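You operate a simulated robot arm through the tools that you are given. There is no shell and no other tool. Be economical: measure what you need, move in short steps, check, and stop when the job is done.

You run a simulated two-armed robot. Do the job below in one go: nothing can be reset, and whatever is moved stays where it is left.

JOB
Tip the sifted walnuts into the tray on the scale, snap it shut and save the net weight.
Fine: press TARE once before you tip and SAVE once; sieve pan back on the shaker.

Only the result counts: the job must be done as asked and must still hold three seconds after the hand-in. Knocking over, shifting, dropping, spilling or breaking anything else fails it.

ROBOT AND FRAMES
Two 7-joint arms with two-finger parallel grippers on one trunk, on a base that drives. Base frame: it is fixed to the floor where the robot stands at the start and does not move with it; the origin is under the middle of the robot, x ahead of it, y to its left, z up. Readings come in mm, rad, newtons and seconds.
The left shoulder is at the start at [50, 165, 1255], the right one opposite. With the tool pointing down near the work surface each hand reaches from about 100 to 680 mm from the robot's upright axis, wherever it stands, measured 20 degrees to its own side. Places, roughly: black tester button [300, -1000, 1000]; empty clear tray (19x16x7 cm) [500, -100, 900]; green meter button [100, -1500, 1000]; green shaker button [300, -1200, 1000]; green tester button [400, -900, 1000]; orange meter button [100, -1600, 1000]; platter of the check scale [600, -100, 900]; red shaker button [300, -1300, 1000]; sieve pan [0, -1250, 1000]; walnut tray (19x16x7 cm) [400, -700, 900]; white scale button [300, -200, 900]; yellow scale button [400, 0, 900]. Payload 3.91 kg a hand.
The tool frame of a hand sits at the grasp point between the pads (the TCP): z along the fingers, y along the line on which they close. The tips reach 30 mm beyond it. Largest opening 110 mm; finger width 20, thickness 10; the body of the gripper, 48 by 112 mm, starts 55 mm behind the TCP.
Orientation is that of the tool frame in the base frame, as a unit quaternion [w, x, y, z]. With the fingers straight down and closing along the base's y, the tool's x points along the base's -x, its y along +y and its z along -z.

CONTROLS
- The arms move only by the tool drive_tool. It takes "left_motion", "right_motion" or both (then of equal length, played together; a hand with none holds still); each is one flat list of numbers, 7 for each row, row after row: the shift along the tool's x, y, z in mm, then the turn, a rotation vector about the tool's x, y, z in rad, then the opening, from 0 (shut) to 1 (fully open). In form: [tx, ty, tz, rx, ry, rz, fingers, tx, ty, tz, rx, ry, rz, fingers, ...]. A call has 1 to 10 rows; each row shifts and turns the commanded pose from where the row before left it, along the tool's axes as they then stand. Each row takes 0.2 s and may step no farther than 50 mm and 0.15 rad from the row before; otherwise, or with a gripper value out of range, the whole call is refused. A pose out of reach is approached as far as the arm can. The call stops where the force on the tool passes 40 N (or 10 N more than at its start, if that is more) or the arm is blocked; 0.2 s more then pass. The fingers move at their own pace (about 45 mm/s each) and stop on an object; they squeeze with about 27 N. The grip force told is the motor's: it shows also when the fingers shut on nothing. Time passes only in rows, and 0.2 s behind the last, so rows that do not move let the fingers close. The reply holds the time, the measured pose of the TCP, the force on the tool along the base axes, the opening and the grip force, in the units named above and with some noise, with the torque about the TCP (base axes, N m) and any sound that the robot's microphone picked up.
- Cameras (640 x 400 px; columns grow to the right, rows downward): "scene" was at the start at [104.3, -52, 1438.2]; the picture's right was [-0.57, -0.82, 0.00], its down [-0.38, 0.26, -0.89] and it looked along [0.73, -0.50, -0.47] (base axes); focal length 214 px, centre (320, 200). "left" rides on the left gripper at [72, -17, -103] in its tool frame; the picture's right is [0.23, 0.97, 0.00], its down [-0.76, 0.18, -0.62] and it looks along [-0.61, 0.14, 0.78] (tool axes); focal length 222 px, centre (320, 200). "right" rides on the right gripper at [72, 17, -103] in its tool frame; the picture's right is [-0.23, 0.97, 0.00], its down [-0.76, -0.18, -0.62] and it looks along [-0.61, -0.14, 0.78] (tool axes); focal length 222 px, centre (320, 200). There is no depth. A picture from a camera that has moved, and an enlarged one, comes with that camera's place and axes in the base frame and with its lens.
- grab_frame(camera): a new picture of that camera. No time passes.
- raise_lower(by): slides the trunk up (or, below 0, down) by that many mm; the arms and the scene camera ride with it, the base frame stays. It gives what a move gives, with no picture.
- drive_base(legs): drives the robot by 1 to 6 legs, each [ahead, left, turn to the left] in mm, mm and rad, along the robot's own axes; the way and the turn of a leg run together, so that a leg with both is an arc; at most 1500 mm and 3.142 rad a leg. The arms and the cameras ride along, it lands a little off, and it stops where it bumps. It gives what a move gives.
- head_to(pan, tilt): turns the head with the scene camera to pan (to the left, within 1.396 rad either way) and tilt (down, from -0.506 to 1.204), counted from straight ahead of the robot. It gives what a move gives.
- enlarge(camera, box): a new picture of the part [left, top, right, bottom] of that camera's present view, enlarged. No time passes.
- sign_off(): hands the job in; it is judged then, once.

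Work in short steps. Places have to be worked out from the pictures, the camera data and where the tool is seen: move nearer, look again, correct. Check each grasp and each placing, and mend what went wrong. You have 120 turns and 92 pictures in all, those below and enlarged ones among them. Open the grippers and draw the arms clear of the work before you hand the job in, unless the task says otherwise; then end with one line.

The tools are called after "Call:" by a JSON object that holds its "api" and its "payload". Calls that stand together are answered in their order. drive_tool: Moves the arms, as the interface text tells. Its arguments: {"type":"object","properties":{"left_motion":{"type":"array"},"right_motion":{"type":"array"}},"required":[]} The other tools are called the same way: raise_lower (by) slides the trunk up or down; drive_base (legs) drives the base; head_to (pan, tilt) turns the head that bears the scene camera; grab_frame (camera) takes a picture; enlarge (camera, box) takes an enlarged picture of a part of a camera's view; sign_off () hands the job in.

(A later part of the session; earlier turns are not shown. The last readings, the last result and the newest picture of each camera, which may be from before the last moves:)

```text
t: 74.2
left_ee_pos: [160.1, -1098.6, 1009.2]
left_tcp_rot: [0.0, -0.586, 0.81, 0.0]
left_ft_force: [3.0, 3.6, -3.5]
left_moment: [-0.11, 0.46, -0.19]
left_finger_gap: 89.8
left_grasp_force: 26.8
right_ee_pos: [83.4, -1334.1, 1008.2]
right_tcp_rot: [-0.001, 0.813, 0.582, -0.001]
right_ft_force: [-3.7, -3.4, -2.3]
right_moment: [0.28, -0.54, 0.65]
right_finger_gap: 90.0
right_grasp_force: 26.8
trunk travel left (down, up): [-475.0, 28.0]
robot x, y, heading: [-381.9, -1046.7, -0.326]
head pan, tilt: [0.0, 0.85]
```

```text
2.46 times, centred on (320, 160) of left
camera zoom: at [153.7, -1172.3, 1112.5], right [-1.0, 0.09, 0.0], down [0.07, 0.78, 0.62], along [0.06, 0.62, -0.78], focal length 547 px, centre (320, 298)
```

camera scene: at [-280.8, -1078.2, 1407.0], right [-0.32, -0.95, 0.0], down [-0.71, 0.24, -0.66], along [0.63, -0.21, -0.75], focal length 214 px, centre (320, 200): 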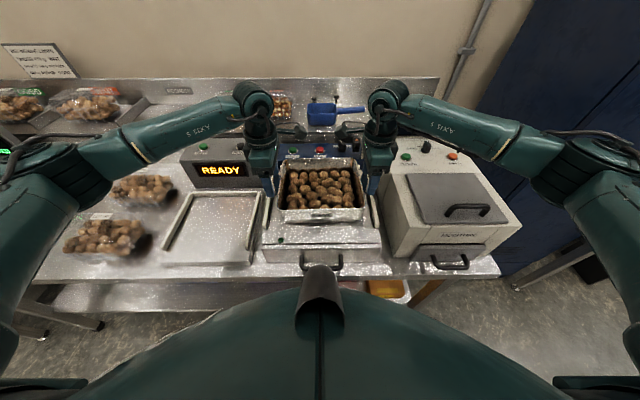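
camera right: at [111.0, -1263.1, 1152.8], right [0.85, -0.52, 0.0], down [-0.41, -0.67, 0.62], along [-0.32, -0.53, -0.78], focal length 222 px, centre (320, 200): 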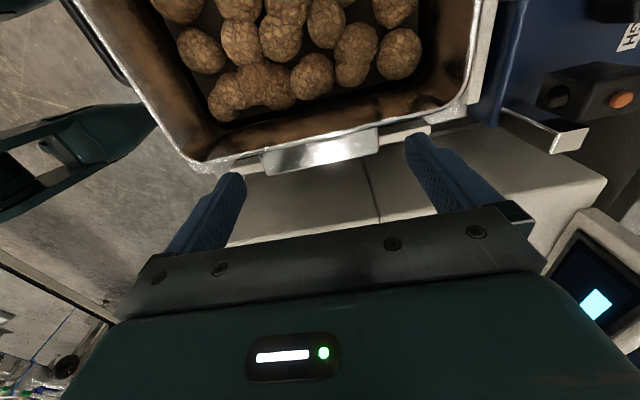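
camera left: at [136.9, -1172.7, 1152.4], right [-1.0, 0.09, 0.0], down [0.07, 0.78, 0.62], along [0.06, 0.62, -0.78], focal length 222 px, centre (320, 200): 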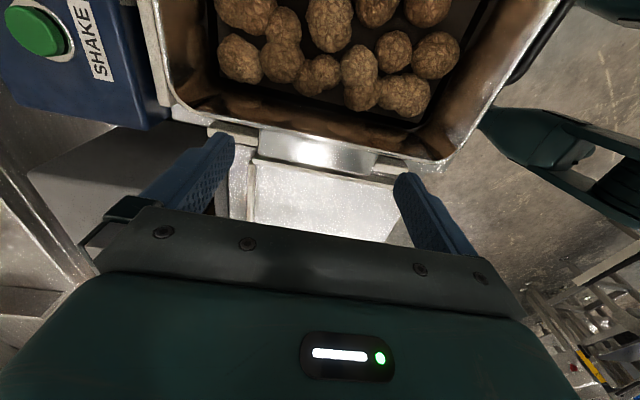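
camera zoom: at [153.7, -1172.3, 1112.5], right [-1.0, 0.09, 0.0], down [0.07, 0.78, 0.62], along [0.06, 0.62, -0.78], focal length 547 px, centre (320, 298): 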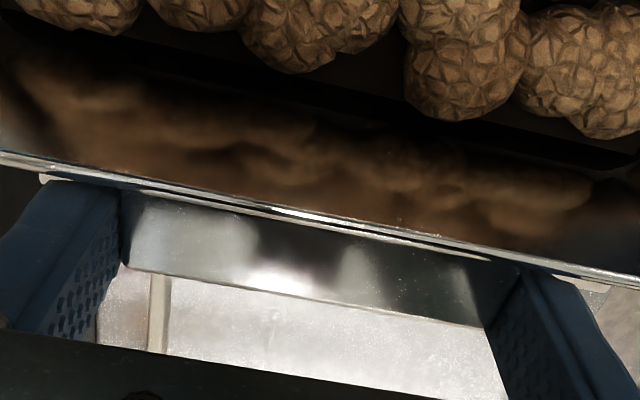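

The pan is off the deck and hangs evenly (≈3 N per hand). I ease both hands 1 mm outward and lift on 30 mm in small rows.

Call:
{"api": "drive_tool", "payload": {"left_motion": [-1, 0, -3, 0, 0, 0, 0.3, 0, 0, -4, 0, 0, 0, 0.3, 0, 0, -5, 0, 0, 0, 0.3, 0, 0, -5, 0, 0, 0, 0.3, 0, 0, -6, 0, 0, 0, 0.3, 0, 0, -6, 0, 0, 0, 0.3], "right_motion": [-1, 0, -3, 0, 0, 0, 0.3, 0, 0, -4, 0, 0, 0, 0.3, 0, 0, -5, 0, 0, 0, 0.3, 0, 0, -5, 0, 0, 0, 0.3, 0, 0, -6, 0, 0, 0, 0.3, 0, 0, -6, 0, 0, 0, 0.3]}}

```text
t: 75.6
left_ee_pos: [160.8, -1097.5, 1037.4]
left_tcp_rot: [-0.001, -0.586, 0.811, -0.001]
left_ft_force: [3.1, -9.7, -5.8]
left_moment: [0.23, -0.23, 0.82]
left_finger_gap: 89.9
left_grasp_force: 27.2
right_ee_pos: [84.4, -1334.2, 1037.3]
right_tcp_rot: [-0.001, 0.812, 0.583, -0.001]
right_ft_force: [-3.9, 8.8, -1.6]
right_moment: [0.38, 0.05, 0.72]
right_finger_gap: 90.0
right_grasp_force: 26.6
trunk travel left (down, up): [-475.0, 28.0]
robot x, y, heading: [-382.8, -1041.5, -0.328]
head pan, tilt: [0.0, 0.85]
```

Firm hold. I relax the spread by 0.5 mm and lift to about z=1200.

Call:
{"api": "drive_tool", "payload": {"left_motion": [0.6, 0, -10, 0, 0, 0, 0.3, 0, 0, -17, 0, 0, 0, 0.3, 0, 0, -20, 0, 0, 0, 0.3, 0, 0, -20, 0, 0, 0, 0.3, 0, 0, -20, 0, 0, 0, 0.3, 0, 0, -20, 0, 0, 0, 0.3, 0, 0, -20, 0, 0, 0, 0.3, 0, 0, -18, 0, 0, 0, 0.3, 0, 0, -10, 0, 0, 0, 0.3, 0, 0, -5, 0, 0, 0, 0.3], "right_motion": [0.6, 0, -10, 0, 0, 0, 0.3, 0, 0, -17, 0, 0, 0, 0.3, 0, 0, -20, 0, 0, 0, 0.3, 0, 0, -20, 0, 0, 0, 0.3, 0, 0, -20, 0, 0, 0, 0.3, 0, 0, -20, 0, 0, 0, 0.3, 0, 0, -20, 0, 0, 0, 0.3, 0, 0, -18, 0, 0, 0, 0.3, 0, 0, -10, 0, 0, 0, 0.3, 0, 0, -5, 0, 0, 0, 0.3]}}

Call:
{"api": "grab_frame", "payload": {"camera": "scene"}}

```text
t: 77.8
left_ee_pos: [160.6, -1096.4, 1199.1]
left_tcp_rot: [-0.001, -0.585, 0.811, 0.0]
left_ft_force: [0.7, -1.2, -4.8]
left_moment: [0.12, -0.15, -0.03]
left_finger_gap: 90.1
left_grasp_force: 26.9
right_ee_pos: [83.9, -1333.7, 1197.3]
right_tcp_rot: [0.0, 0.813, 0.582, -0.001]
right_ft_force: [-0.5, 0.5, -2.1]
right_moment: [0.14, 0.06, 0.24]
right_finger_gap: 90.2
right_grasp_force: 26.7
trunk travel left (down, up): [-475.0, 28.0]
robot x, y, heading: [-381.4, -1043.0, -0.327]
head pan, tilt: [0.0, 0.85]
```

```text
31 pictures are left
camera scene: at [-279.8, -1078.7, 1406.7], right [-0.32, -0.95, 0.0], down [-0.71, 0.24, -0.66], along [0.62, -0.21, -0.75], focal length 214 px, centre (320, 200)
```

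scene: 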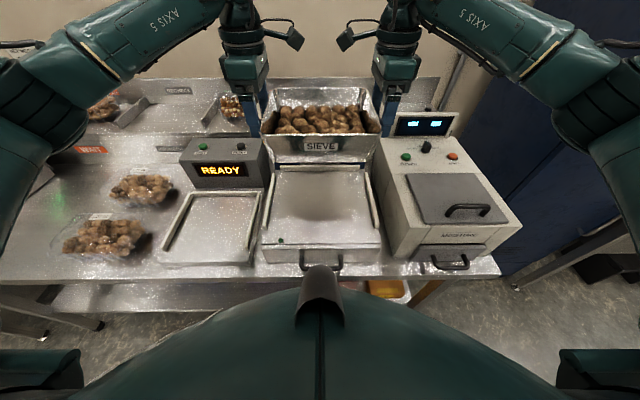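

The pan hangs level with all walnuts. I raise the trunk 25 mm, back up slightly and drive left to the scale.

Call:
{"api": "raise_lower", "payload": {"by": 25}}

Call:
{"api": "drive_base", "payload": {"legs": [[-60, 0, 0.004], [0, 600, 0], [0, 547, 0]]}}

Call:
{"api": "grab_frame", "payload": {"camera": "scene"}}

```text
t: 78.5
left_ee_pos: [161.0, -1097.0, 1223.5]
left_tcp_rot: [-0.001, -0.586, 0.81, 0.001]
left_ft_force: [1.2, 1.3, -4.6]
left_moment: [0.27, 0.11, -0.14]
left_finger_gap: 90.0
left_grasp_force: 27.2
right_ee_pos: [85.4, -1334.9, 1221.3]
right_tcp_rot: [-0.001, 0.813, 0.582, -0.001]
right_ft_force: [-0.4, -1.9, -1.7]
right_moment: [0.02, -0.2, 0.16]
right_finger_gap: 89.9
right_grasp_force: 27.3
trunk travel left (down, up): [-500.0, 3.0]
robot x, y, heading: [-381.8, -1045.6, -0.324]
head pan, tilt: [0.0, 0.85]
```

```text
t: 85.2
left_ee_pos: [467.8, 6.6, 1222.9]
left_tcp_rot: [-0.001, -0.587, 0.81, 0.001]
left_ft_force: [6.5, 8.9, -4.2]
left_moment: [0.13, 0.01, 0.37]
left_finger_gap: 90.0
left_grasp_force: 27.2
right_ee_pos: [391.3, -230.1, 1221.8]
right_tcp_rot: [0.0, 0.812, 0.584, -0.001]
right_ft_force: [-6.0, -9.0, -3.2]
right_moment: [-0.05, -0.01, 0.37]
right_finger_gap: 90.2
right_grasp_force: 27.2
trunk travel left (down, up): [-500.0, 3.0]
robot x, y, heading: [-75.8, 59.0, -0.32]
head pan, tilt: [0.0, 0.85]
```

```text
30 pictures are left
camera scene: at [27.0, 24.3, 1431.7], right [-0.32, -0.95, 0.0], down [-0.71, 0.24, -0.66], along [0.63, -0.21, -0.75], focal length 214 px, centre (320, 200)
```

scene: 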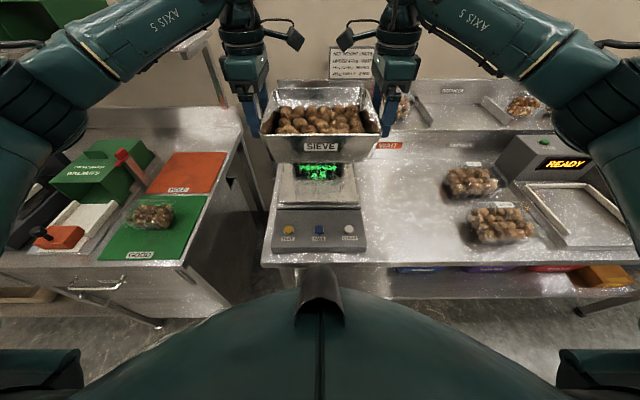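

Geometry: the open lid leans back ~30° behind the tray, so I'll pour over the near edge, first rolled 15° left so walnuts gather into a narrow stream, starting high. First I drive 100 mm forward and 42 mm right to put the stream over the tray.

Call:
{"api": "drive_base", "payload": {"legs": [[100, -42, 0]]}}

Call:
{"api": "grab_frame", "payload": {"camera": "scene"}}

```text
t: 86.4
left_ee_pos: [548.4, -64.8, 1224.3]
left_tcp_rot: [-0.001, -0.587, 0.809, 0.0]
left_ft_force: [0.4, -1.0, -3.9]
left_moment: [0.04, 0.06, 0.0]
left_finger_gap: 89.8
left_grasp_force: 26.6
right_ee_pos: [472.0, -302.4, 1222.0]
right_tcp_rot: [0.0, 0.812, 0.583, -0.001]
right_ft_force: [0.3, 0.5, -3.1]
right_moment: [0.08, -0.08, 0.07]
right_finger_gap: 90.0
right_grasp_force: 26.6
trunk travel left (down, up): [-500.0, 3.0]
robot x, y, heading: [4.5, -13.4, -0.322]
head pan, tilt: [0.0, 0.85]
```

```text
29 pictures are left
camera scene: at [107.8, -47.8, 1431.7], right [-0.32, -0.95, 0.0], down [-0.71, 0.24, -0.66], along [0.62, -0.21, -0.75], focal length 214 px, centre (320, 200)
```

scene: 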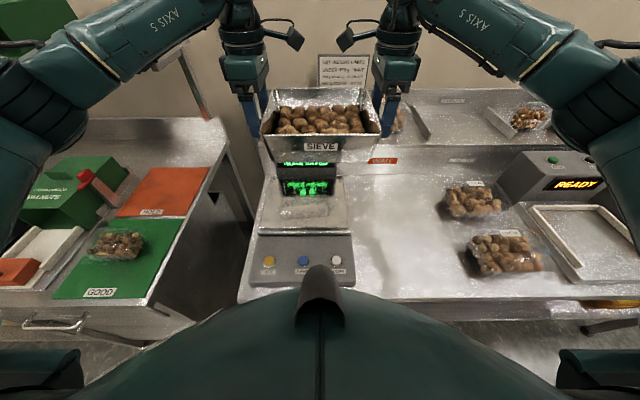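

Now the roll of 15° left-down (4 rows), then 97 mm forward (4 rows) at height.

Call:
{"api": "drive_tool", "payload": {"left_motion": [1, 0, 15, 0, 0.0655, 0, 0.3, 0, 0, 15, 0, 0.0655, 0, 0.3, -1, 0, 15, 0, 0.0655, 0, 0.3, -2, 0, 15, 0, 0.0655, 0, 0.3], "right_motion": [1, 0, -1, 0, -0.0655, 0, 0.3, 0.9, 0, -1, 0, -0.0655, 0, 0.3, 0.9, 0, -1, 0, -0.0655, 0, 0.3, 0.8, 0, -1.2, 0, -0.0655, 0, 0.3]}}

Call:
{"api": "grab_frame", "payload": {"camera": "scene"}}

```text
t: 87.4
left_ee_pos: [547.5, -67.7, 1164.1]
left_tcp_rot: [-0.106, -0.583, 0.802, -0.076]
left_ft_force: [3.7, 0.2, -4.5]
left_moment: [0.8, 0.13, 0.53]
left_finger_gap: 90.1
left_grasp_force: 27.5
right_ee_pos: [473.0, -297.7, 1227.3]
right_tcp_rot: [0.076, 0.805, 0.579, -0.108]
right_ft_force: [-2.2, -0.5, -1.7]
right_moment: [-0.47, -0.1, 0.02]
right_finger_gap: 90.1
right_grasp_force: 27.2
trunk travel left (down, up): [-500.0, 3.0]
robot x, y, heading: [4.9, -14.9, -0.322]
head pan, tilt: [0.0, 0.85]
```

```text
28 pictures are left
camera scene: at [107.8, -46.9, 1431.7], right [-0.32, -0.95, 0.0], down [-0.71, 0.24, -0.66], along [0.62, -0.21, -0.75], focal length 214 px, centre (320, 200)
```

scene: 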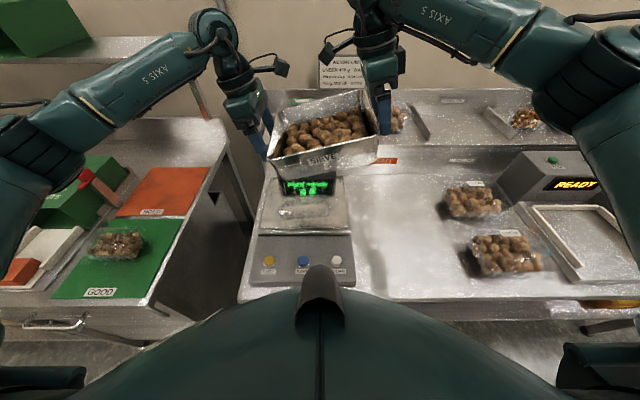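

Roll went cleanly. I check where the walnuts lie.

Call:
{"api": "enlarge", "payload": {"camera": "scene", "box": [240, 70, 400, 230]}}

```text
2.50 times, centred on (320, 150) of scene
camera zoom: at [107.8, -46.9, 1431.7], right [-0.32, -0.95, 0.0], down [-0.71, 0.24, -0.66], along [0.62, -0.21, -0.75], focal length 536 px, centre (320, 325)
```

zoom: 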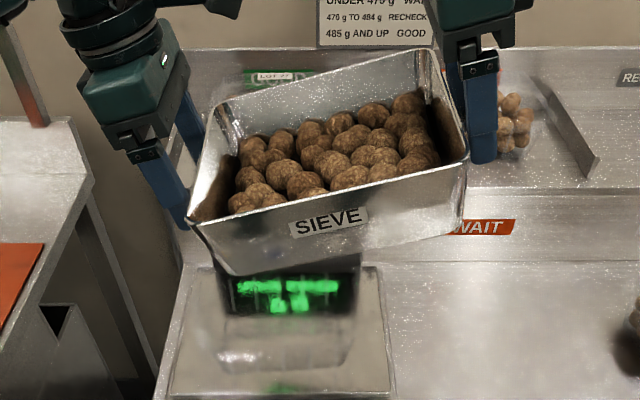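

The walnuts have not slid at 15°. I roll 10° further to gather them to the left, watching.

Call:
{"api": "drive_tool", "payload": {"left_motion": [0.9, 0, 10.8, 0, 0.0873, 0, 0.3, 0, 0, 10.8, 0, 0.0873, 0, 0.3, 0, 0, 0, 0, 0, 0, 0.3], "right_motion": [0.9, 0, -10.8, 0, -0.0873, 0, 0.3, 0, 0, -10.8, 0, -0.0873, 0, 0.3, 0, 0, 0, 0, 0, 0, 0.3]}}

Call:
{"api": "enlarge", "payload": {"camera": "scene", "box": [240, 70, 400, 230]}}

```text
t: 88.2
left_ee_pos: [544.1, -76.2, 1143.2]
left_tcp_rot: [-0.176, -0.574, 0.789, -0.127]
left_ft_force: [1.6, 2.2, -3.6]
left_moment: [0.32, 0.17, 0.34]
left_finger_gap: 89.6
left_grasp_force: 27.3
right_ee_pos: [475.0, -290.9, 1246.2]
right_tcp_rot: [0.127, 0.793, 0.569, -0.178]
right_ft_force: [-2.5, -1.2, -3.2]
right_moment: [-0.41, -0.02, -0.08]
right_finger_gap: 90.0
right_grasp_force: 26.7
trunk travel left (down, up): [-500.0, 3.0]
robot x, y, heading: [8.2, -16.7, -0.326]
head pan, tilt: [0.0, 0.85]
```

```text
2.50 times, centred on (320, 150) of scene
camera zoom: at [107.3, -47.8, 1431.7], right [-0.32, -0.95, 0.0], down [-0.71, 0.24, -0.66], along [0.63, -0.21, -0.75], focal length 536 px, centre (320, 325)
```

zoom: 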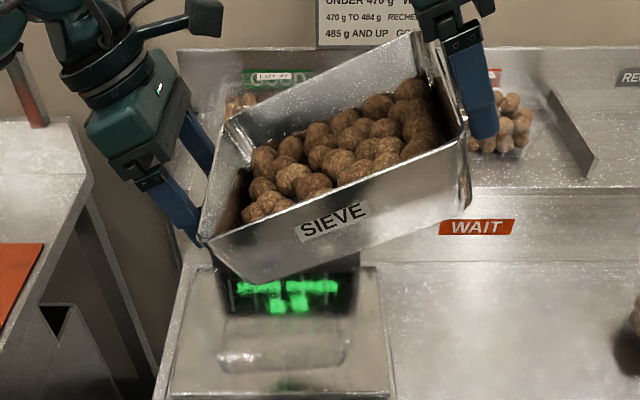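

Still packed. I roll a further 12° (to ~37°), since the repose angle is clearly large.

Call:
{"api": "drive_tool", "payload": {"left_motion": [1.3, 0, 13, 0, 0.105, 0, 0.3, 0, 0, 13, 0, 0.105, 0, 0.3, 0, 0, 0, 0, 0, 0, 0.3], "right_motion": [1.3, 0, -13, 0, -0.105, 0, 0.3, 0, 0, -13, 0, -0.105, 0, 0.3, 0, 0, 0, 0, 0, 0, 0.3]}}

Call:
{"api": "enlarge", "payload": {"camera": "scene", "box": [240, 70, 400, 230]}}

```text
t: 89.0
left_ee_pos: [541.1, -90.0, 1119.5]
left_tcp_rot: [-0.257, -0.558, 0.767, -0.187]
left_ft_force: [5.5, 5.7, -6.2]
left_moment: [0.73, 0.29, 0.22]
left_finger_gap: 89.9
left_grasp_force: 27.0
right_ee_pos: [479.3, -278.5, 1268.5]
right_tcp_rot: [0.186, 0.769, 0.553, -0.261]
right_ft_force: [-4.4, -4.9, -0.9]
right_moment: [-0.76, 0.11, 0.36]
right_finger_gap: 90.0
right_grasp_force: 26.9
trunk travel left (down, up): [-500.0, 3.0]
robot x, y, heading: [9.7, -9.0, -0.319]
head pan, tilt: [0.0, 0.85]
```

```text
2.50 times, centred on (320, 150) of scene
camera zoom: at [107.3, -48.0, 1431.7], right [-0.32, -0.95, 0.0], down [-0.71, 0.24, -0.66], along [0.63, -0.21, -0.75], focal length 536 px, centre (320, 325)
```

zoom: 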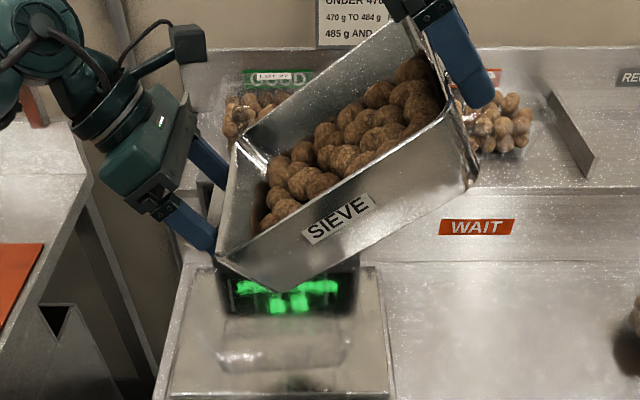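

Even at 37° they stay packed, so friction is high. I roll another 10° to make them settle against the left wall, narrowing the later stream.

Call:
{"api": "drive_tool", "payload": {"left_motion": [0.6, 0, 10.9, 0, 0.0873, 0, 0.3, -0.2, 0, 10.9, 0, 0.0873, 0, 0.3, 0, 0, 0, 0, 0, 0, 0.3, 0, 0, 0, 0, 0, 0, 0.3], "right_motion": [0.6, 0, -10.9, 0, -0.0873, 0, 0.3, -0.2, 0, -10.9, 0, -0.0873, 0, 0.3, 0, 0, 0, 0, 0, 0, 0.3, 0, 0, 0, 0, 0, 0, 0.3]}}

Call:
{"api": "enlarge", "payload": {"camera": "scene", "box": [240, 70, 400, 230]}}

```text
t: 90.0
left_ee_pos: [535.6, -102.6, 1104.7]
left_tcp_rot: [-0.323, -0.54, 0.742, -0.234]
left_ft_force: [5.1, 3.8, -6.1]
left_moment: [0.63, 0.54, 0.56]
left_finger_gap: 89.9
left_grasp_force: 27.2
right_ee_pos: [484.8, -263.8, 1284.4]
right_tcp_rot: [0.233, 0.743, 0.535, -0.326]
right_ft_force: [-6.0, -2.8, -0.3]
right_moment: [-0.61, 0.31, 0.13]
right_finger_gap: 89.7
right_grasp_force: 27.0
trunk travel left (down, up): [-500.0, 3.0]
robot x, y, heading: [6.3, -13.5, -0.327]
head pan, tilt: [0.0, 0.85]
```

```text
2.50 times, centred on (320, 150) of scene
camera zoom: at [107.4, -47.1, 1431.7], right [-0.32, -0.95, 0.0], down [-0.71, 0.24, -0.66], along [0.63, -0.21, -0.75], focal length 536 px, centre (320, 325)
```

zoom: 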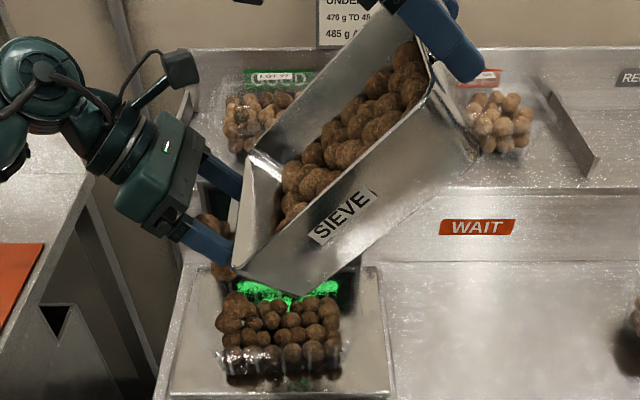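

Walnuts have begun to pour over the left lip into the tray. I hold still one row and look.

Call:
{"api": "drive_tool", "payload": {"left_motion": [0, 0, 0, 0, 0, 0, 0.3], "right_motion": [0, 0, 0, 0, 0, 0, 0.3]}}

Call:
{"api": "enlarge", "payload": {"camera": "scene", "box": [230, 80, 390, 240]}}

Call:
{"api": "grab_frame", "payload": {"camera": "left"}}

```text
t: 90.4
left_ee_pos: [537.8, -102.1, 1105.0]
left_tcp_rot: [-0.324, -0.539, 0.741, -0.234]
left_ft_force: [7.4, 3.4, -5.9]
left_moment: [0.46, 0.65, 0.58]
left_finger_gap: 89.9
left_grasp_force: 27.0
right_ee_pos: [483.9, -265.2, 1285.3]
right_tcp_rot: [0.233, 0.744, 0.536, -0.325]
right_ft_force: [-6.4, -2.7, -0.2]
right_moment: [-0.45, 0.25, 0.32]
right_finger_gap: 90.2
right_grasp_force: 26.8
trunk travel left (down, up): [-500.0, 3.0]
robot x, y, heading: [7.4, -11.2, -0.323]
head pan, tilt: [0.0, 0.85]
```

```text
2.50 times, centred on (310, 160) of scene
camera zoom: at [107.3, -47.3, 1431.7], right [-0.32, -0.95, 0.0], down [-0.71, 0.24, -0.66], along [0.63, -0.21, -0.75], focal length 536 px, centre (345, 300)
```

zoom: 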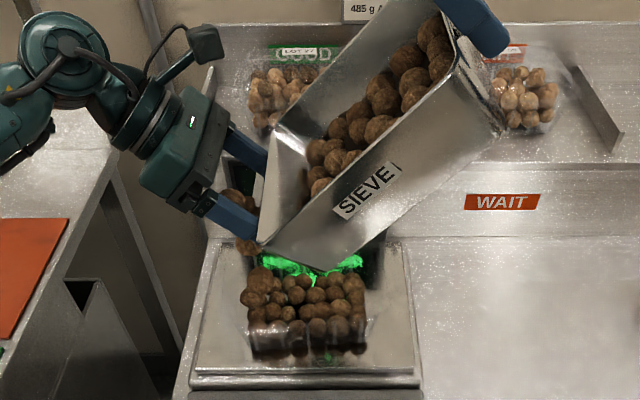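

```text
22 pictures are left
camera left: at [559.9, -82.6, 1227.6], right [-0.97, 0.15, 0.17], down [0.13, 0.98, -0.13], along [-0.19, -0.11, -0.98], focal length 222 px, centre (320, 200)
```

left: 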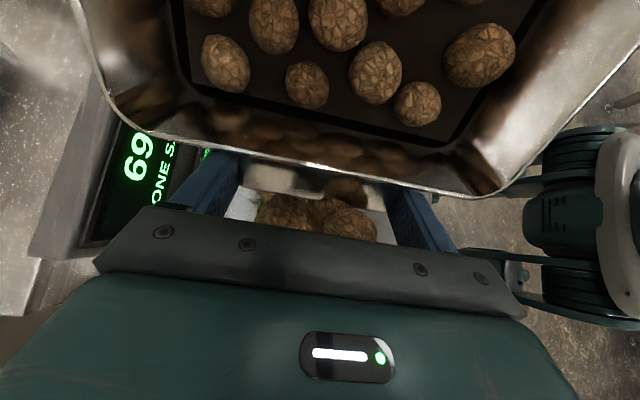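

Most went into the tray; about 14 walnuts remain plus two or three lodged by the left hand, still above the tray. I shift the pan 30 mm right and 10 mm forward to keep the drop over the tray's middle.

Call:
{"api": "drive_tool", "payload": {"left_motion": [4, -2, 4.4, 0, 0, 0, 0.3, 4, -2, 4.4, 0, 0, 0, 0.3, 4, -2, 4.4, 0, 0, 0, 0.3, 4, -2, 4.4, 0, 0, 0, 0.3, 4, -2, 4.4, 0, 0, 0, 0.3], "right_motion": [-4, 2, 4.4, 0, 0, 0, 0.3, -4, 2, 4.4, 0, 0, 0, 0.3, -4, 2, 4.4, 0, 0, 0, 0.3, -4, 2, 4.4, 0, 0, 0, 0.3, -4, 2, 4.4, 0, 0, 0, 0.3]}}

Call:
{"api": "enlarge", "payload": {"camera": "scene", "box": [230, 80, 390, 240]}}

```text
t: 91.6
left_ee_pos: [535.7, -133.9, 1104.6]
left_tcp_rot: [-0.324, -0.538, 0.742, -0.233]
left_ft_force: [5.7, 1.0, -6.7]
left_moment: [0.11, 0.42, 0.47]
left_finger_gap: 89.9
left_grasp_force: 26.7
right_ee_pos: [483.8, -296.8, 1283.6]
right_tcp_rot: [0.233, 0.743, 0.536, -0.325]
right_ft_force: [-5.3, -0.5, 1.0]
right_moment: [0.49, 0.33, 0.39]
right_finger_gap: 89.8
right_grasp_force: 27.6
trunk travel left (down, up): [-500.0, 3.0]
robot x, y, heading: [6.8, -13.7, -0.326]
head pan, tilt: [0.0, 0.85]
```

```text
2.50 times, centred on (310, 160) of scene
camera zoom: at [107.3, -47.8, 1431.7], right [-0.32, -0.95, 0.0], down [-0.71, 0.24, -0.66], along [0.63, -0.21, -0.75], focal length 536 px, centre (345, 300)
```

zoom: 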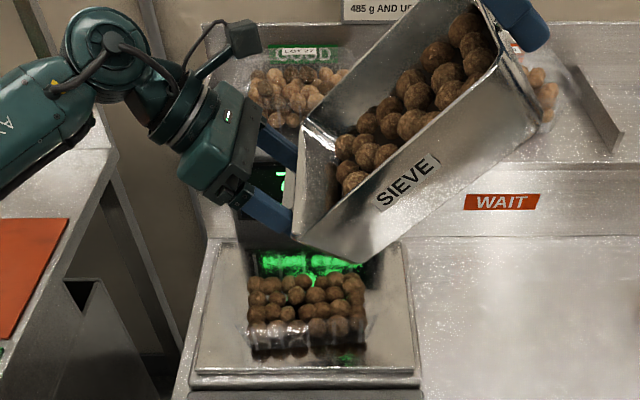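

All lodged walnuts fell into the tray. I keep the left lip in place and roll on about it, 9° more, then look.

Call:
{"api": "drive_tool", "payload": {"left_motion": [0, 0, 0, 0, 0.0759, 0, 0.3, 0, 0, 0, 0, 0.0759, 0, 0.3, 0, 0, 0, 0, 0, 0, 0.3, 0, 0, 0, 0, 0, 0, 0.3], "right_motion": [0.7, 0, -18.8, 0, -0.0759, 0, 0.3, 0.7, 0, -18.8, 0, -0.0759, 0, 0.3, 0, 0, 0, 0, 0, 0, 0.3, 0, 0, 0, 0, 0, 0, 0.3]}}

Call:
{"api": "enlarge", "payload": {"camera": "scene", "box": [230, 80, 390, 240]}}

```text
t: 92.6
left_ee_pos: [535.7, -132.7, 1104.7]
left_tcp_rot: [-0.379, -0.518, 0.716, -0.274]
left_ft_force: [-5.7, -0.8, -5.0]
left_moment: [0.27, -0.6, -0.64]
left_finger_gap: 90.1
left_grasp_force: 27.4
right_ee_pos: [488.5, -271.0, 1304.4]
right_tcp_rot: [0.275, 0.717, 0.517, -0.377]
right_ft_force: [5.5, 0.5, 0.1]
right_moment: [0.39, -0.69, -0.08]
right_finger_gap: 89.9
right_grasp_force: 26.6
right hand out of reach, approached as far as the arm can: row 2
trunk travel left (down, up): [-500.0, 3.0]
robot x, y, heading: [5.9, -11.9, -0.322]
head pan, tilt: [0.0, 0.85]
```

```text
2.50 times, centred on (310, 160) of scene
camera zoom: at [107.2, -47.2, 1431.7], right [-0.32, -0.95, 0.0], down [-0.71, 0.24, -0.66], along [0.63, -0.21, -0.75], focal length 536 px, centre (345, 300)
```

zoom: 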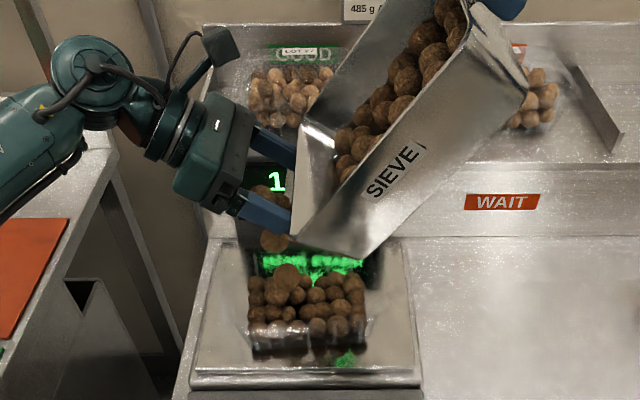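

It keeps pouring; the right hand is near its height limit, so I lower the whole pan 36 mm, then roll 9° more.

Call:
{"api": "drive_tool", "payload": {"left_motion": [-7.3, 0, 5.3, 0, 0, 0, 0.3, -7.3, 0, 5.3, 0, 0, 0, 0.3, -7.3, 0, 5.3, 0, 0, 0, 0.3, -7.3, 0, 5.3, 0, 0, 0, 0.3, 0, 0, 0, 0, 0.0759, 0, 0.3, 0, 0, 0, 0, 0.0759, 0, 0.3, 0, 0, 0, 0, 0, 0, 0.3], "right_motion": [7.3, 0, 5.3, 0, 0, 0, 0.3, 7.3, 0, 5.3, 0, 0, 0, 0.3, 7.3, 0, 5.3, 0, 0, 0, 0.3, 7.3, 0, 5.3, 0, 0, 0, 0.3, 0.7, 0, -18.8, 0, -0.0759, 0, 0.3, 0.7, 0, -18.8, 0, -0.0759, 0, 0.3, 0, 0, 0, 0, 0, 0, 0.3]}}

Call:
{"api": "enlarge", "payload": {"camera": "scene", "box": [230, 80, 390, 240]}}

```text
t: 94.1
left_ee_pos: [533.3, -130.3, 1057.2]
left_tcp_rot: [-0.428, -0.498, 0.691, -0.301]
left_ft_force: [-1.7, 2.3, -1.8]
left_moment: [-0.23, -0.16, 0.06]
left_finger_gap: 91.1
left_grasp_force: 27.0
right_ee_pos: [466.4, -249.5, 1270.4]
right_tcp_rot: [0.324, 0.689, 0.489, -0.425]
right_ft_force: [1.5, -1.5, -4.0]
right_moment: [-0.06, -0.33, -0.46]
right_finger_gap: 90.9
right_grasp_force: 26.9
right hand out of reach, approached as far as the arm can: row 5, 6
trunk travel left (down, up): [-500.0, 3.0]
robot x, y, heading: [2.8, -11.9, -0.323]
head pan, tilt: [0.0, 0.85]
stopped in row 7 (left hand): the force on the tool passed its limit (the readings are from after the stop); the commanded pose is now the measured one
```

```text
2.50 times, centred on (310, 160) of scene
camera zoom: at [107.6, -47.4, 1431.7], right [-0.32, -0.95, 0.0], down [-0.71, 0.24, -0.66], along [0.62, -0.21, -0.75], focal length 536 px, centre (345, 300)
```

zoom: 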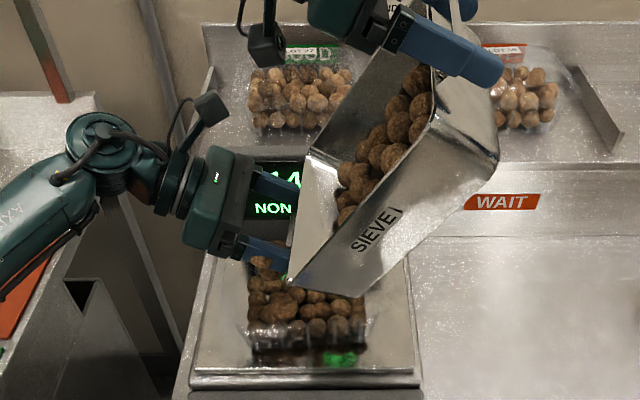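

The right wrist is at its limit (~63° roll) and lagged, twisting the pan slightly. I unroll to 50°, restoring the geometry, before switching to a forward-pitched pour for the rest.

Call:
{"api": "drive_tool", "payload": {"left_motion": [0, 0, 0, 0, -0.0576, 0, 0.3, 0, 0, 0, 0, -0.0576, 0, 0.3, 0, 0, 0, 0, -0.0576, 0, 0.3, 0, 0, 0, 0, -0.0576, 0, 0.3, 0, 0, 0, 0, 0, 0, 0.3], "right_motion": [2, 6.5, 8.4, 0, 0.0637, 0, 0.3, 1.5, 6.5, 8.5, 0, 0.0637, 0, 0.3, 1, 6.5, 8.5, 0, 0.0637, 0, 0.3, 0.4, 6.5, 8.6, 0, 0.0637, 0, 0.3, 0, 0, 0, 0, 0, 0, 0.3]}}

Call:
{"api": "enlarge", "payload": {"camera": "scene", "box": [230, 80, 390, 240]}}

```text
t: 95.3
left_ee_pos: [534.1, -130.1, 1057.7]
left_tcp_rot: [-0.344, -0.532, 0.735, -0.243]
left_ft_force: [8.3, 3.8, -2.7]
left_moment: [-0.37, 0.25, 0.28]
left_finger_gap: 90.3
left_grasp_force: 27.1
right_ee_pos: [484.0, -282.0, 1249.7]
right_tcp_rot: [0.258, 0.737, 0.528, -0.334]
right_ft_force: [-7.7, -2.6, -2.7]
right_moment: [-0.06, 1.17, 0.72]
right_finger_gap: 90.2
right_grasp_force: 27.0
trunk travel left (down, up): [-500.0, 3.0]
robot x, y, heading: [6.7, -14.7, -0.327]
head pan, tilt: [0.0, 0.85]
```

```text
2.50 times, centred on (310, 160) of scene
camera zoom: at [107.2, -47.0, 1431.7], right [-0.32, -0.95, 0.0], down [-0.71, 0.24, -0.66], along [0.63, -0.21, -0.75], focal length 536 px, centre (345, 300)
```

zoom: 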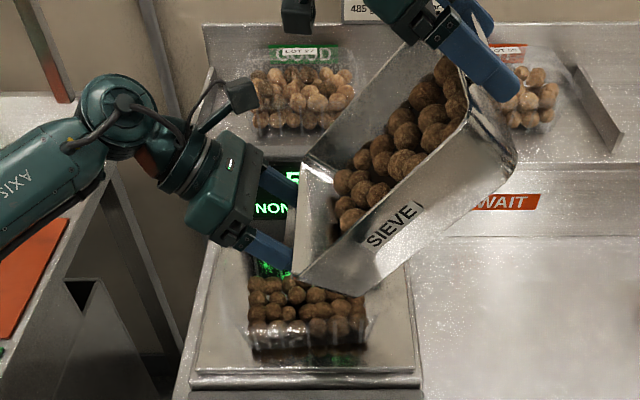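

No spills; about 18 walnuts remain in the pan. I unroll to level about the pan's centre (8 rows).

Call:
{"api": "drive_tool", "payload": {"left_motion": [0.7, 0, -13.6, 0, -0.109, 0, 0.3, 0.7, 0, -13.6, 0, -0.109, 0, 0.3, 0.7, 0, -13.6, 0, -0.109, 0, 0.3, 0.7, 0, -13.6, 0, -0.109, 0, 0.3, 0.7, 0, -13.6, 0, -0.109, 0, 0.3, 0.7, 0, -13.6, 0, -0.109, 0, 0.3, 0.7, 0, -13.6, 0, -0.109, 0, 0.3, 0.7, 0, -13.6, 0, -0.109, 0, 0.3], "right_motion": [0.7, 0, 13.6, 0, 0.109, 0, 0.3, 0.7, 0, 13.6, 0, 0.109, 0, 0.3, 0.7, 0, 13.6, 0, 0.109, 0, 0.3, 0.7, 0, 13.6, 0, 0.109, 0, 0.3, 0.7, 0, 13.6, 0, 0.109, 0, 0.3, 0.7, 0, 13.6, 0, 0.109, 0, 0.3, 0.7, 0, 13.6, 0, 0.109, 0, 0.3, 0.7, 0, 13.6, 0, 0.109, 0, 0.3]}}

Call:
{"api": "enlarge", "payload": {"camera": "scene", "box": [240, 90, 400, 250]}}

```text
t: 97.1
left_ee_pos: [547.9, -89.8, 1154.4]
left_tcp_rot: [-0.002, -0.584, 0.812, 0.004]
left_ft_force: [0.9, -0.5, -6.1]
left_moment: [0.16, -0.24, 0.83]
left_finger_gap: 90.4
left_grasp_force: 27.3
right_ee_pos: [471.9, -328.1, 1154.8]
right_tcp_rot: [0.011, 0.809, 0.587, 0.011]
right_ft_force: [-1.0, -0.7, -0.6]
right_moment: [0.35, 0.12, -0.62]
right_finger_gap: 90.0
right_grasp_force: 27.1
trunk travel left (down, up): [-500.0, 3.0]
robot x, y, heading: [6.2, -12.4, -0.33]
head pan, tilt: [0.0, 0.85]
```

```text
2.50 times, centred on (320, 170) of scene
camera zoom: at [106.8, -48.5, 1431.7], right [-0.32, -0.95, 0.0], down [-0.71, 0.24, -0.66], along [0.63, -0.21, -0.75], focal length 536 px, centre (320, 275)
```

zoom: 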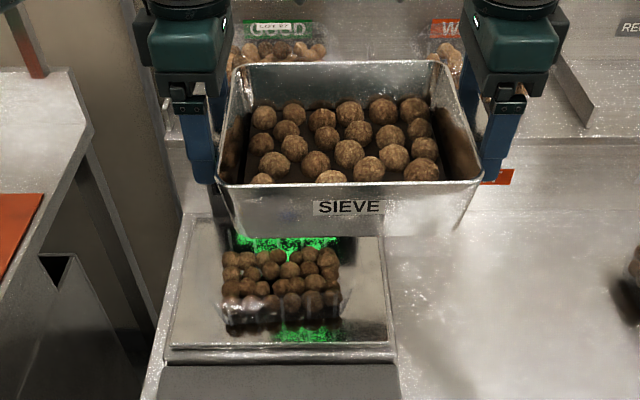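

Level again with ~19 walnuts left in one layer; nothing spilled. I drive 70 mm left to centre the pan over the tray, for a pour over the near edge.

Call:
{"api": "drive_base", "payload": {"legs": [[0, 70, 0]]}}

Call:
{"api": "drive_tool", "payload": {"left_motion": [0, -6.9, 0, 0.112, 0, 0, 0.3, 0, -6.9, 0.8, 0.112, 0, 0, 0.3, 0, -6.7, 1.5, 0.112, 0, 0, 0.3, 0, -6.5, 2.3, 0.112, 0, 0, 0.3, 0, -6.2, 3, 0.112, 0, 0, 0.3], "right_motion": [0, 6.9, 0, -0.112, 0, 0, 0.3, 0, 6.9, 0.8, -0.112, 0, 0, 0.3, 0, 6.7, 1.5, -0.112, 0, 0, 0.3, 0, 6.5, 2.3, -0.112, 0, 0, 0.3, 0, 6.2, 3, -0.112, 0, 0, 0.3]}}

Call:
{"api": "grab_frame", "payload": {"camera": "scene"}}

```text
t: 98.2
left_ee_pos: [571.5, -22.4, 1152.3]
left_tcp_rot: [-0.003, -0.583, 0.812, 0.004]
left_ft_force: [-1.4, -1.0, -3.0]
left_moment: [0.37, 0.08, 0.02]
left_finger_gap: 90.2
left_grasp_force: 26.7
right_ee_pos: [494.4, -259.2, 1154.9]
right_tcp_rot: [0.013, 0.81, 0.587, 0.009]
right_ft_force: [1.7, 0.8, -0.7]
right_moment: [-0.08, -0.18, -0.21]
right_finger_gap: 89.7
right_grasp_force: 27.3
trunk travel left (down, up): [-500.0, 3.0]
robot x, y, heading: [27.6, 52.7, -0.324]
head pan, tilt: [0.0, 0.85]
```

```text
t: 99.3
left_ee_pos: [604.4, -33.5, 1153.5]
left_tcp_rot: [0.158, -0.562, 0.781, -0.221]
left_ft_force: [3.3, -0.3, -1.9]
left_moment: [0.4, 0.53, 0.59]
left_finger_gap: 90.1
left_grasp_force: 27.2
right_ee_pos: [527.7, -271.1, 1154.6]
right_tcp_rot: [0.236, 0.774, 0.562, 0.171]
right_ft_force: [-2.8, 1.6, -4.0]
right_moment: [-0.56, -0.28, 0.28]
right_finger_gap: 90.4
right_grasp_force: 26.7
trunk travel left (down, up): [-500.0, 3.0]
robot x, y, heading: [28.5, 55.9, -0.322]
head pan, tilt: [0.0, 0.85]
```

```text
16 pictures are left
camera scene: at [129.5, 18.9, 1431.8], right [-0.32, -0.95, 0.0], down [-0.71, 0.24, -0.66], along [0.63, -0.21, -0.75], focal length 214 px, centre (320, 200)
```

scene: 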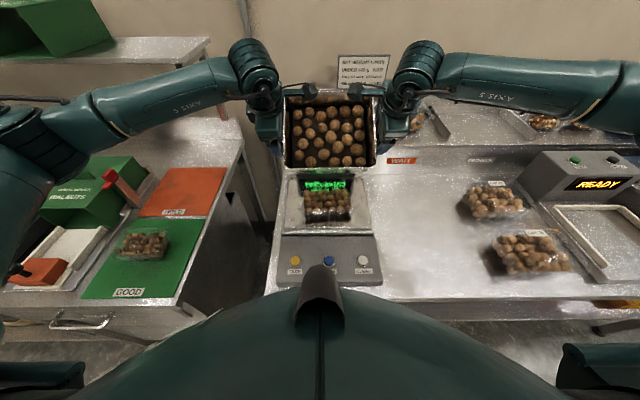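

Centred (pan l≈35, tray 33) with all walnuts held at 32°. I continue the pitch to ~64° while bringing the near lip over the tray.

Call:
{"api": "drive_tool", "payload": {"left_motion": [0, -5.9, 3.7, 0.112, 0, 0, 0.3, 0, -2.2, 6.8, 0.112, 0, 0, 0.3, 0, 12.7, 7.1, 0.112, 0, 0, 0.3, 0, 15.3, 3.2, 0.112, 0, 0, 0.3, 0, 13.6, -0.9, 0.112, 0, 0, 0.3, 0, 0, 0, 0, 0, 0, 0.3], "right_motion": [0, 5.9, 3.7, -0.112, 0, 0, 0.3, 0, 2.2, 6.8, -0.112, 0, 0, 0.3, 0, -12.7, 7.1, -0.112, 0, 0, 0.3, 0, -15.3, 3.2, -0.112, 0, 0, 0.3, 0, -13.6, -0.9, -0.112, 0, 0, 0.3, 0, 0, 0, 0, 0, 0, 0.3]}}

Call:
{"api": "enlarge", "payload": {"camera": "scene", "box": [250, 60, 410, 240]}}

```text
t: 100.8
left_ee_pos: [599.9, -28.6, 1110.9]
left_tcp_rot: [0.313, -0.499, 0.687, -0.427]
left_ft_force: [10.4, 30.8, 8.4]
left_moment: [-1.13, 0.51, -0.03]
left_finger_gap: 90.0
left_grasp_force: 26.8
right_ee_pos: [526.4, -258.3, 1110.2]
right_tcp_rot: [0.424, 0.687, 0.501, 0.313]
right_ft_force: [-11.4, -30.5, -12.9]
right_moment: [-1.2, 0.43, 0.21]
right_finger_gap: 89.9
right_grasp_force: 26.7
right hand out of reach, approached as far as the arm can: row 5
trunk travel left (down, up): [-500.0, 3.0]
robot x, y, heading: [31.7, 51.8, -0.327]
head pan, tilt: [0.0, 0.85]
```

```text
2.22 times, centred on (330, 150) of scene
camera zoom: at [129.5, 18.3, 1431.7], right [-0.32, -0.95, 0.0], down [-0.71, 0.24, -0.66], along [0.63, -0.21, -0.75], focal length 477 px, centre (298, 311)
```

zoom: 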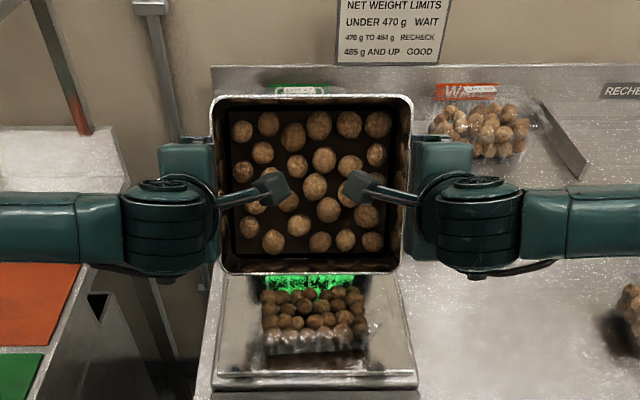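

Walnuts still cling at 64°, and the right hand, near a limit, has squeezed inward ~8 mm. I move the left hand outward in small steps to relieve it.

Call:
{"api": "drive_tool", "payload": {"left_motion": [-2, 0, 0, 0, 0, 0, 0.3, -2, 0, 0, 0, 0, 0, 0.3], "right_motion": [-1, 0, 0, 0, 0, 0, 0.3, -1, 0, 0, 0, 0, 0, 0.3]}}

```text
t: 101.3
left_ee_pos: [601.2, -27.1, 1110.6]
left_tcp_rot: [0.309, -0.498, 0.689, -0.427]
left_ft_force: [11.6, 15.8, 1.3]
left_moment: [-1.11, -0.41, 0.85]
left_finger_gap: 90.0
left_grasp_force: 26.7
right_ee_pos: [523.7, -254.1, 1110.3]
right_tcp_rot: [0.439, 0.68, 0.493, 0.32]
right_ft_force: [-13.2, -16.8, -5.9]
right_moment: [0.36, 0.81, 0.74]
right_finger_gap: 89.9
right_grasp_force: 27.1
right hand out of reach, approached as far as the arm can: row 1
trunk travel left (down, up): [-500.0, 3.0]
robot x, y, heading: [27.6, 53.7, -0.322]
head pan, tilt: [0.0, 0.85]
```

The right arm is too folded here. I reverse to ~32° pitch with proper hand spacing, then back the base off so the arms can extend.

Call:
{"api": "drive_tool", "payload": {"left_motion": [-0.3, -13.4, 2.4, -0.112, 0, 0, 0.3, -0.3, -15.6, -1.6, -0.112, 0, 0, 0.3, -0.3, -13.4, -5.6, -0.112, 0, 0, 0.3, -0.3, 1.4, -7, -0.112, 0, 0, 0.3, -0.3, 5.5, -4.4, -0.112, 0, 0, 0.3], "right_motion": [-1.6, 13.4, 2.4, 0.112, 0, 0, 0.3, -1.6, 15.6, -1.6, 0.112, 0, 0, 0.3, -1.6, 13.4, -5.6, 0.112, 0, 0, 0.3, -1.6, -1.4, -7, 0.112, 0, 0, 0.3, -1.6, -5.5, -4.4, 0.112, 0, 0, 0.3]}}

```text
t: 102.5
left_ee_pos: [602.5, -32.2, 1153.9]
left_tcp_rot: [0.156, -0.558, 0.785, -0.222]
left_ft_force: [-2.4, -13.1, 2.2]
left_moment: [-0.81, -0.04, 0.61]
left_finger_gap: 90.4
left_grasp_force: 26.9
right_ee_pos: [528.1, -263.3, 1153.8]
right_tcp_rot: [0.234, 0.773, 0.564, 0.173]
right_ft_force: [1.7, 13.2, -8.4]
right_moment: [-0.26, 0.51, -0.06]
right_finger_gap: 90.0
right_grasp_force: 26.9
trunk travel left (down, up): [-500.0, 3.0]
robot x, y, heading: [23.3, 52.5, -0.326]
head pan, tilt: [0.0, 0.85]
```

I relax the spacing slightly, back the base 120 mm (and 18 right), then extend the arms forward again by 120 mm.

Call:
{"api": "drive_base", "payload": {"legs": [[-120, -18, 0]]}}

Call:
{"api": "drive_tool", "payload": {"left_motion": [-1.6, -17, 10.6, 0, 0, 0, 0.3, -2.2, -17, 10.6, 0, 0, 0, 0.3, -2.2, -17, 10.6, 0, 0, 0, 0.3, -2.2, -17, 10.6, 0, 0, 0, 0.3, -2.2, -17, 10.6, 0, 0, 0, 0.3, -2.2, -17, 10.6, 0, 0, 0, 0.3], "right_motion": [2.8, 17, 10.6, 0, 0, 0, 0.3, 2.2, 17, 10.6, 0, 0, 0, 0.3, 2.2, 17, 10.6, 0, 0, 0, 0.3, 2.2, 17, 10.6, 0, 0, 0, 0.3, 2.2, 17, 10.6, 0, 0, 0, 0.3, 2.2, 17, 10.6, 0, 0, 0, 0.3]}}

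```text
t: 103.8
left_ee_pos: [485.4, -8.9, 1152.6]
left_tcp_rot: [0.159, -0.559, 0.783, -0.221]
left_ft_force: [-4.8, -19.1, -2.2]
left_moment: [-0.19, -0.01, 0.43]
left_finger_gap: 90.1
left_grasp_force: 26.9
right_ee_pos: [408.3, -243.1, 1155.0]
right_tcp_rot: [0.236, 0.774, 0.562, 0.173]
right_ft_force: [2.9, 19.5, -3.0]
right_moment: [0.22, 0.11, 0.2]
right_finger_gap: 89.9
right_grasp_force: 27.0
trunk travel left (down, up): [-500.0, 3.0]
robot x, y, heading: [-93.2, 70.8, -0.322]
head pan, tilt: [0.0, 0.85]
```

```text
t: 105.2
left_ee_pos: [604.6, -34.7, 1151.4]
left_tcp_rot: [0.157, -0.561, 0.782, -0.221]
left_ft_force: [6.6, 6.7, 5.5]
left_moment: [-0.92, 0.19, 0.78]
left_finger_gap: 90.2
left_grasp_force: 26.6
right_ee_pos: [526.1, -268.9, 1157.8]
right_tcp_rot: [0.234, 0.775, 0.562, 0.171]
right_ft_force: [-7.1, -5.9, -10.0]
right_moment: [-0.93, 0.57, 0.4]
right_finger_gap: 89.7
right_grasp_force: 27.5
trunk travel left (down, up): [-500.0, 3.0]
robot x, y, heading: [-89.4, 72.6, -0.327]
head pan, tilt: [0.0, 0.85]
```

Reach is fine now. I pitch to ~64° again along the same path and read.

Call:
{"api": "drive_tool", "payload": {"left_motion": [0, -7, 2, 0.112, 0, 0, 0.3, 0, -2.2, 6.8, 0.112, 0, 0, 0.3, 0, 12.7, 7.1, 0.112, 0, 0, 0.3, 0, 15.3, 3.2, 0.112, 0, 0, 0.3, 0, 13.6, -0.9, 0.112, 0, 0, 0.3, 0, 0, 0, 0, 0, 0, 0.3], "right_motion": [0, 4.8, 5.4, -0.112, 0, 0, 0.3, 0, 2.2, 6.8, -0.112, 0, 0, 0.3, 0, -12.7, 7.1, -0.112, 0, 0, 0.3, 0, -15.3, 3.2, -0.112, 0, 0, 0.3, 0, -13.6, -0.9, -0.112, 0, 0, 0.3, 0, 0, 0, 0, 0, 0, 0.3]}}

```text
t: 106.6
left_ee_pos: [598.0, -33.6, 1110.5]
left_tcp_rot: [0.307, -0.495, 0.691, -0.429]
left_ft_force: [9.7, 5.7, -1.5]
left_moment: [0.03, -0.03, 0.73]
left_finger_gap: 90.1
left_grasp_force: 27.0
right_ee_pos: [522.5, -266.6, 1113.8]
right_tcp_rot: [0.44, 0.679, 0.492, 0.321]
right_ft_force: [-8.2, -5.5, -4.3]
right_moment: [-0.27, 0.32, 1.05]
right_finger_gap: 89.8
right_grasp_force: 27.0
trunk travel left (down, up): [-500.0, 3.0]
robot x, y, heading: [-91.5, 72.7, -0.328]
head pan, tilt: [0.0, 0.85]
```

Good, no limit now. I pitch on to ~77° with the lip just above the tray, then look.

Call:
{"api": "drive_tool", "payload": {"left_motion": [0, 12, -4.2, 0.112, 0, 0, 0.3, 0, 7.7, -6.8, 0.112, 0, 0, 0.3, 0, 0, 0, 0, 0, 0, 0.3], "right_motion": [0, -14.7, -2.9, -0.112, 0, 0, 0.3, 0, -7.7, -6.8, -0.112, 0, 0, 0.3, 0, 0, 0, 0, 0, 0, 0.3]}}

Call:
{"api": "enlarge", "payload": {"camera": "scene", "box": [250, 60, 410, 240]}}

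```text
t: 107.1
left_ee_pos: [589.2, -34.3, 1101.4]
left_tcp_rot: [0.331, -0.487, 0.665, -0.46]
left_ft_force: [0.3, 0.0, -1.3]
left_moment: [0.14, 0.1, 0.13]
left_finger_gap: 89.9
left_grasp_force: 27.2
left hand out of reach, approached as far as the arm can: row 1, 2
right_ee_pos: [520.2, -264.6, 1104.0]
right_tcp_rot: [0.452, 0.674, 0.489, 0.319]
right_ft_force: [0.9, 0.8, -3.1]
right_moment: [-0.35, 0.24, -0.2]
right_finger_gap: 89.9
right_grasp_force: 26.9
right hand out of reach, approached as far as the arm can: row 1, 2
trunk travel left (down, up): [-500.0, 3.0]
robot x, y, heading: [-89.9, 72.8, -0.327]
head pan, tilt: [0.0, 0.85]
stopped in row 2 (left hand): the force on the tool passed its limit (the readings are from after the stop); the commanded pose is now the measured one
```

```text
2.22 times, centred on (330, 150) of scene
camera zoom: at [11.5, 39.5, 1431.6], right [-0.32, -0.95, 0.0], down [-0.71, 0.24, -0.66], along [0.62, -0.21, -0.75], focal length 477 px, centre (298, 311)
```

zoom: 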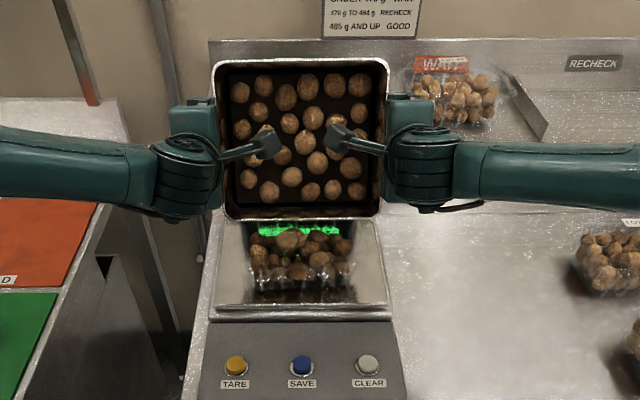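

Both at ~69°, lip at about f=527, z=1018 over the tray. Something seems to be dropping; I hold here a second and check.

Call:
{"api": "drive_tool", "payload": {"left_motion": [0, 0, 0, 0, 0, 0, 0.3, 0, 0, 0, 0, 0, 0, 0.3, 0, 0, 0, 0, 0, 0, 0.3, 0, 0, 0, 0, 0, 0, 0.3, 0, 0, 0, 0, 0, 0, 0.3], "right_motion": [0, 0, 0, 0, 0, 0, 0.3, 0, 0, 0, 0, 0, 0, 0.3, 0, 0, 0, 0, 0, 0, 0.3, 0, 0, 0, 0, 0, 0, 0.3, 0, 0, 0, 0, 0, 0, 0.3]}}

Call:
{"api": "enlarge", "payload": {"camera": "scene", "box": [250, 60, 410, 240]}}

```text
t: 108.3
left_ee_pos: [591.4, -34.1, 1103.0]
left_tcp_rot: [0.332, -0.488, 0.664, -0.46]
left_ft_force: [-1.5, 3.2, 1.8]
left_moment: [0.09, 0.25, -0.65]
left_finger_gap: 90.0
left_grasp_force: 27.6
right_ee_pos: [519.4, -263.2, 1103.4]
right_tcp_rot: [0.453, 0.674, 0.489, 0.319]
right_ft_force: [1.2, -2.0, -6.2]
right_moment: [-0.99, 0.23, 0.27]
right_finger_gap: 89.7
right_grasp_force: 27.0
trunk travel left (down, up): [-500.0, 3.0]
robot x, y, heading: [-88.2, 72.3, -0.328]
head pan, tilt: [0.0, 0.85]
```

```text
2.22 times, centred on (330, 150) of scene
camera zoom: at [11.1, 39.9, 1431.7], right [-0.32, -0.95, 0.0], down [-0.71, 0.24, -0.66], along [0.62, -0.21, -0.75], focal length 477 px, centre (298, 311)
```

zoom: 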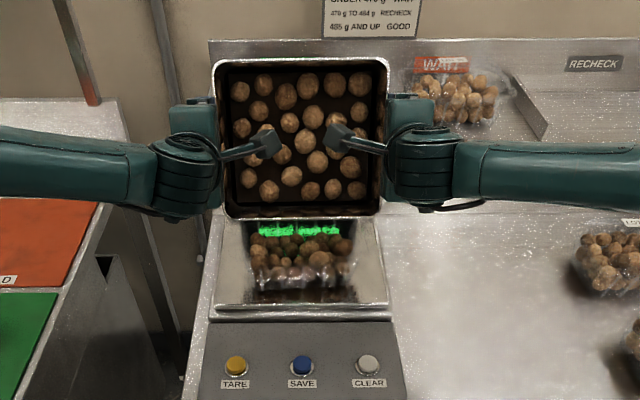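

More walnuts dropped in, but the rest need a steeper pitch, and both wrists are at their limit with the shoulders this high. I'll raise the hands and lower the trunk by the same amount in stages.

Call:
{"api": "drive_tool", "payload": {"left_motion": [0, -15, -5.7, 0, 0, 0, 0.3, 0, -15, -5.7, 0, 0, 0, 0.3, 0, -15, -5.7, 0, 0, 0, 0.3, 0, -15, -5.7, 0, 0, 0, 0.3, 0, -15, -5.7, 0, 0, 0, 0.3, 0, -15, -5.7, 0, 0, 0, 0.3], "right_motion": [0, 15, -5.7, 0, 0, 0, 0.3, 0, 15, -5.7, 0, 0, 0, 0.3, 0, 15, -5.7, 0, 0, 0, 0.3, 0, 15, -5.7, 0, 0, 0, 0.3, 0, 15, -5.7, 0, 0, 0, 0.3, 0, 15, -5.7, 0, 0, 0, 0.3]}}

Call:
{"api": "raise_lower", "payload": {"by": -90}}

```text
t: 109.7
left_ee_pos: [591.6, -32.2, 1200.8]
left_tcp_rot: [0.331, -0.488, 0.663, -0.461]
left_ft_force: [9.2, 0.5, 1.8]
left_moment: [-0.39, 0.33, 0.9]
left_finger_gap: 89.8
left_grasp_force: 26.8
right_ee_pos: [523.1, -264.9, 1202.2]
right_tcp_rot: [0.453, 0.674, 0.489, 0.318]
right_ft_force: [-9.4, -1.3, -6.8]
right_moment: [-0.64, 0.15, 1.16]
right_finger_gap: 89.6
right_grasp_force: 27.1
trunk travel left (down, up): [-500.0, 3.0]
robot x, y, heading: [-91.2, 75.3, -0.324]
head pan, tilt: [0.0, 0.85]
```

```text
t: 111.0
left_ee_pos: [590.1, -33.1, 1110.1]
left_tcp_rot: [0.331, -0.489, 0.663, -0.46]
left_ft_force: [7.4, 4.3, 5.5]
left_moment: [-1.1, 0.33, 0.56]
left_finger_gap: 89.8
left_grasp_force: 27.5
right_ee_pos: [523.9, -264.4, 1111.2]
right_tcp_rot: [0.453, 0.674, 0.489, 0.32]
right_ft_force: [-8.2, -4.2, -9.9]
right_moment: [-0.64, 0.37, 0.95]
right_finger_gap: 89.9
right_grasp_force: 26.9
trunk travel left (down, up): [-410.0, 93.0]
robot x, y, heading: [-92.2, 74.5, -0.326]
head pan, tilt: [0.0, 0.85]
```

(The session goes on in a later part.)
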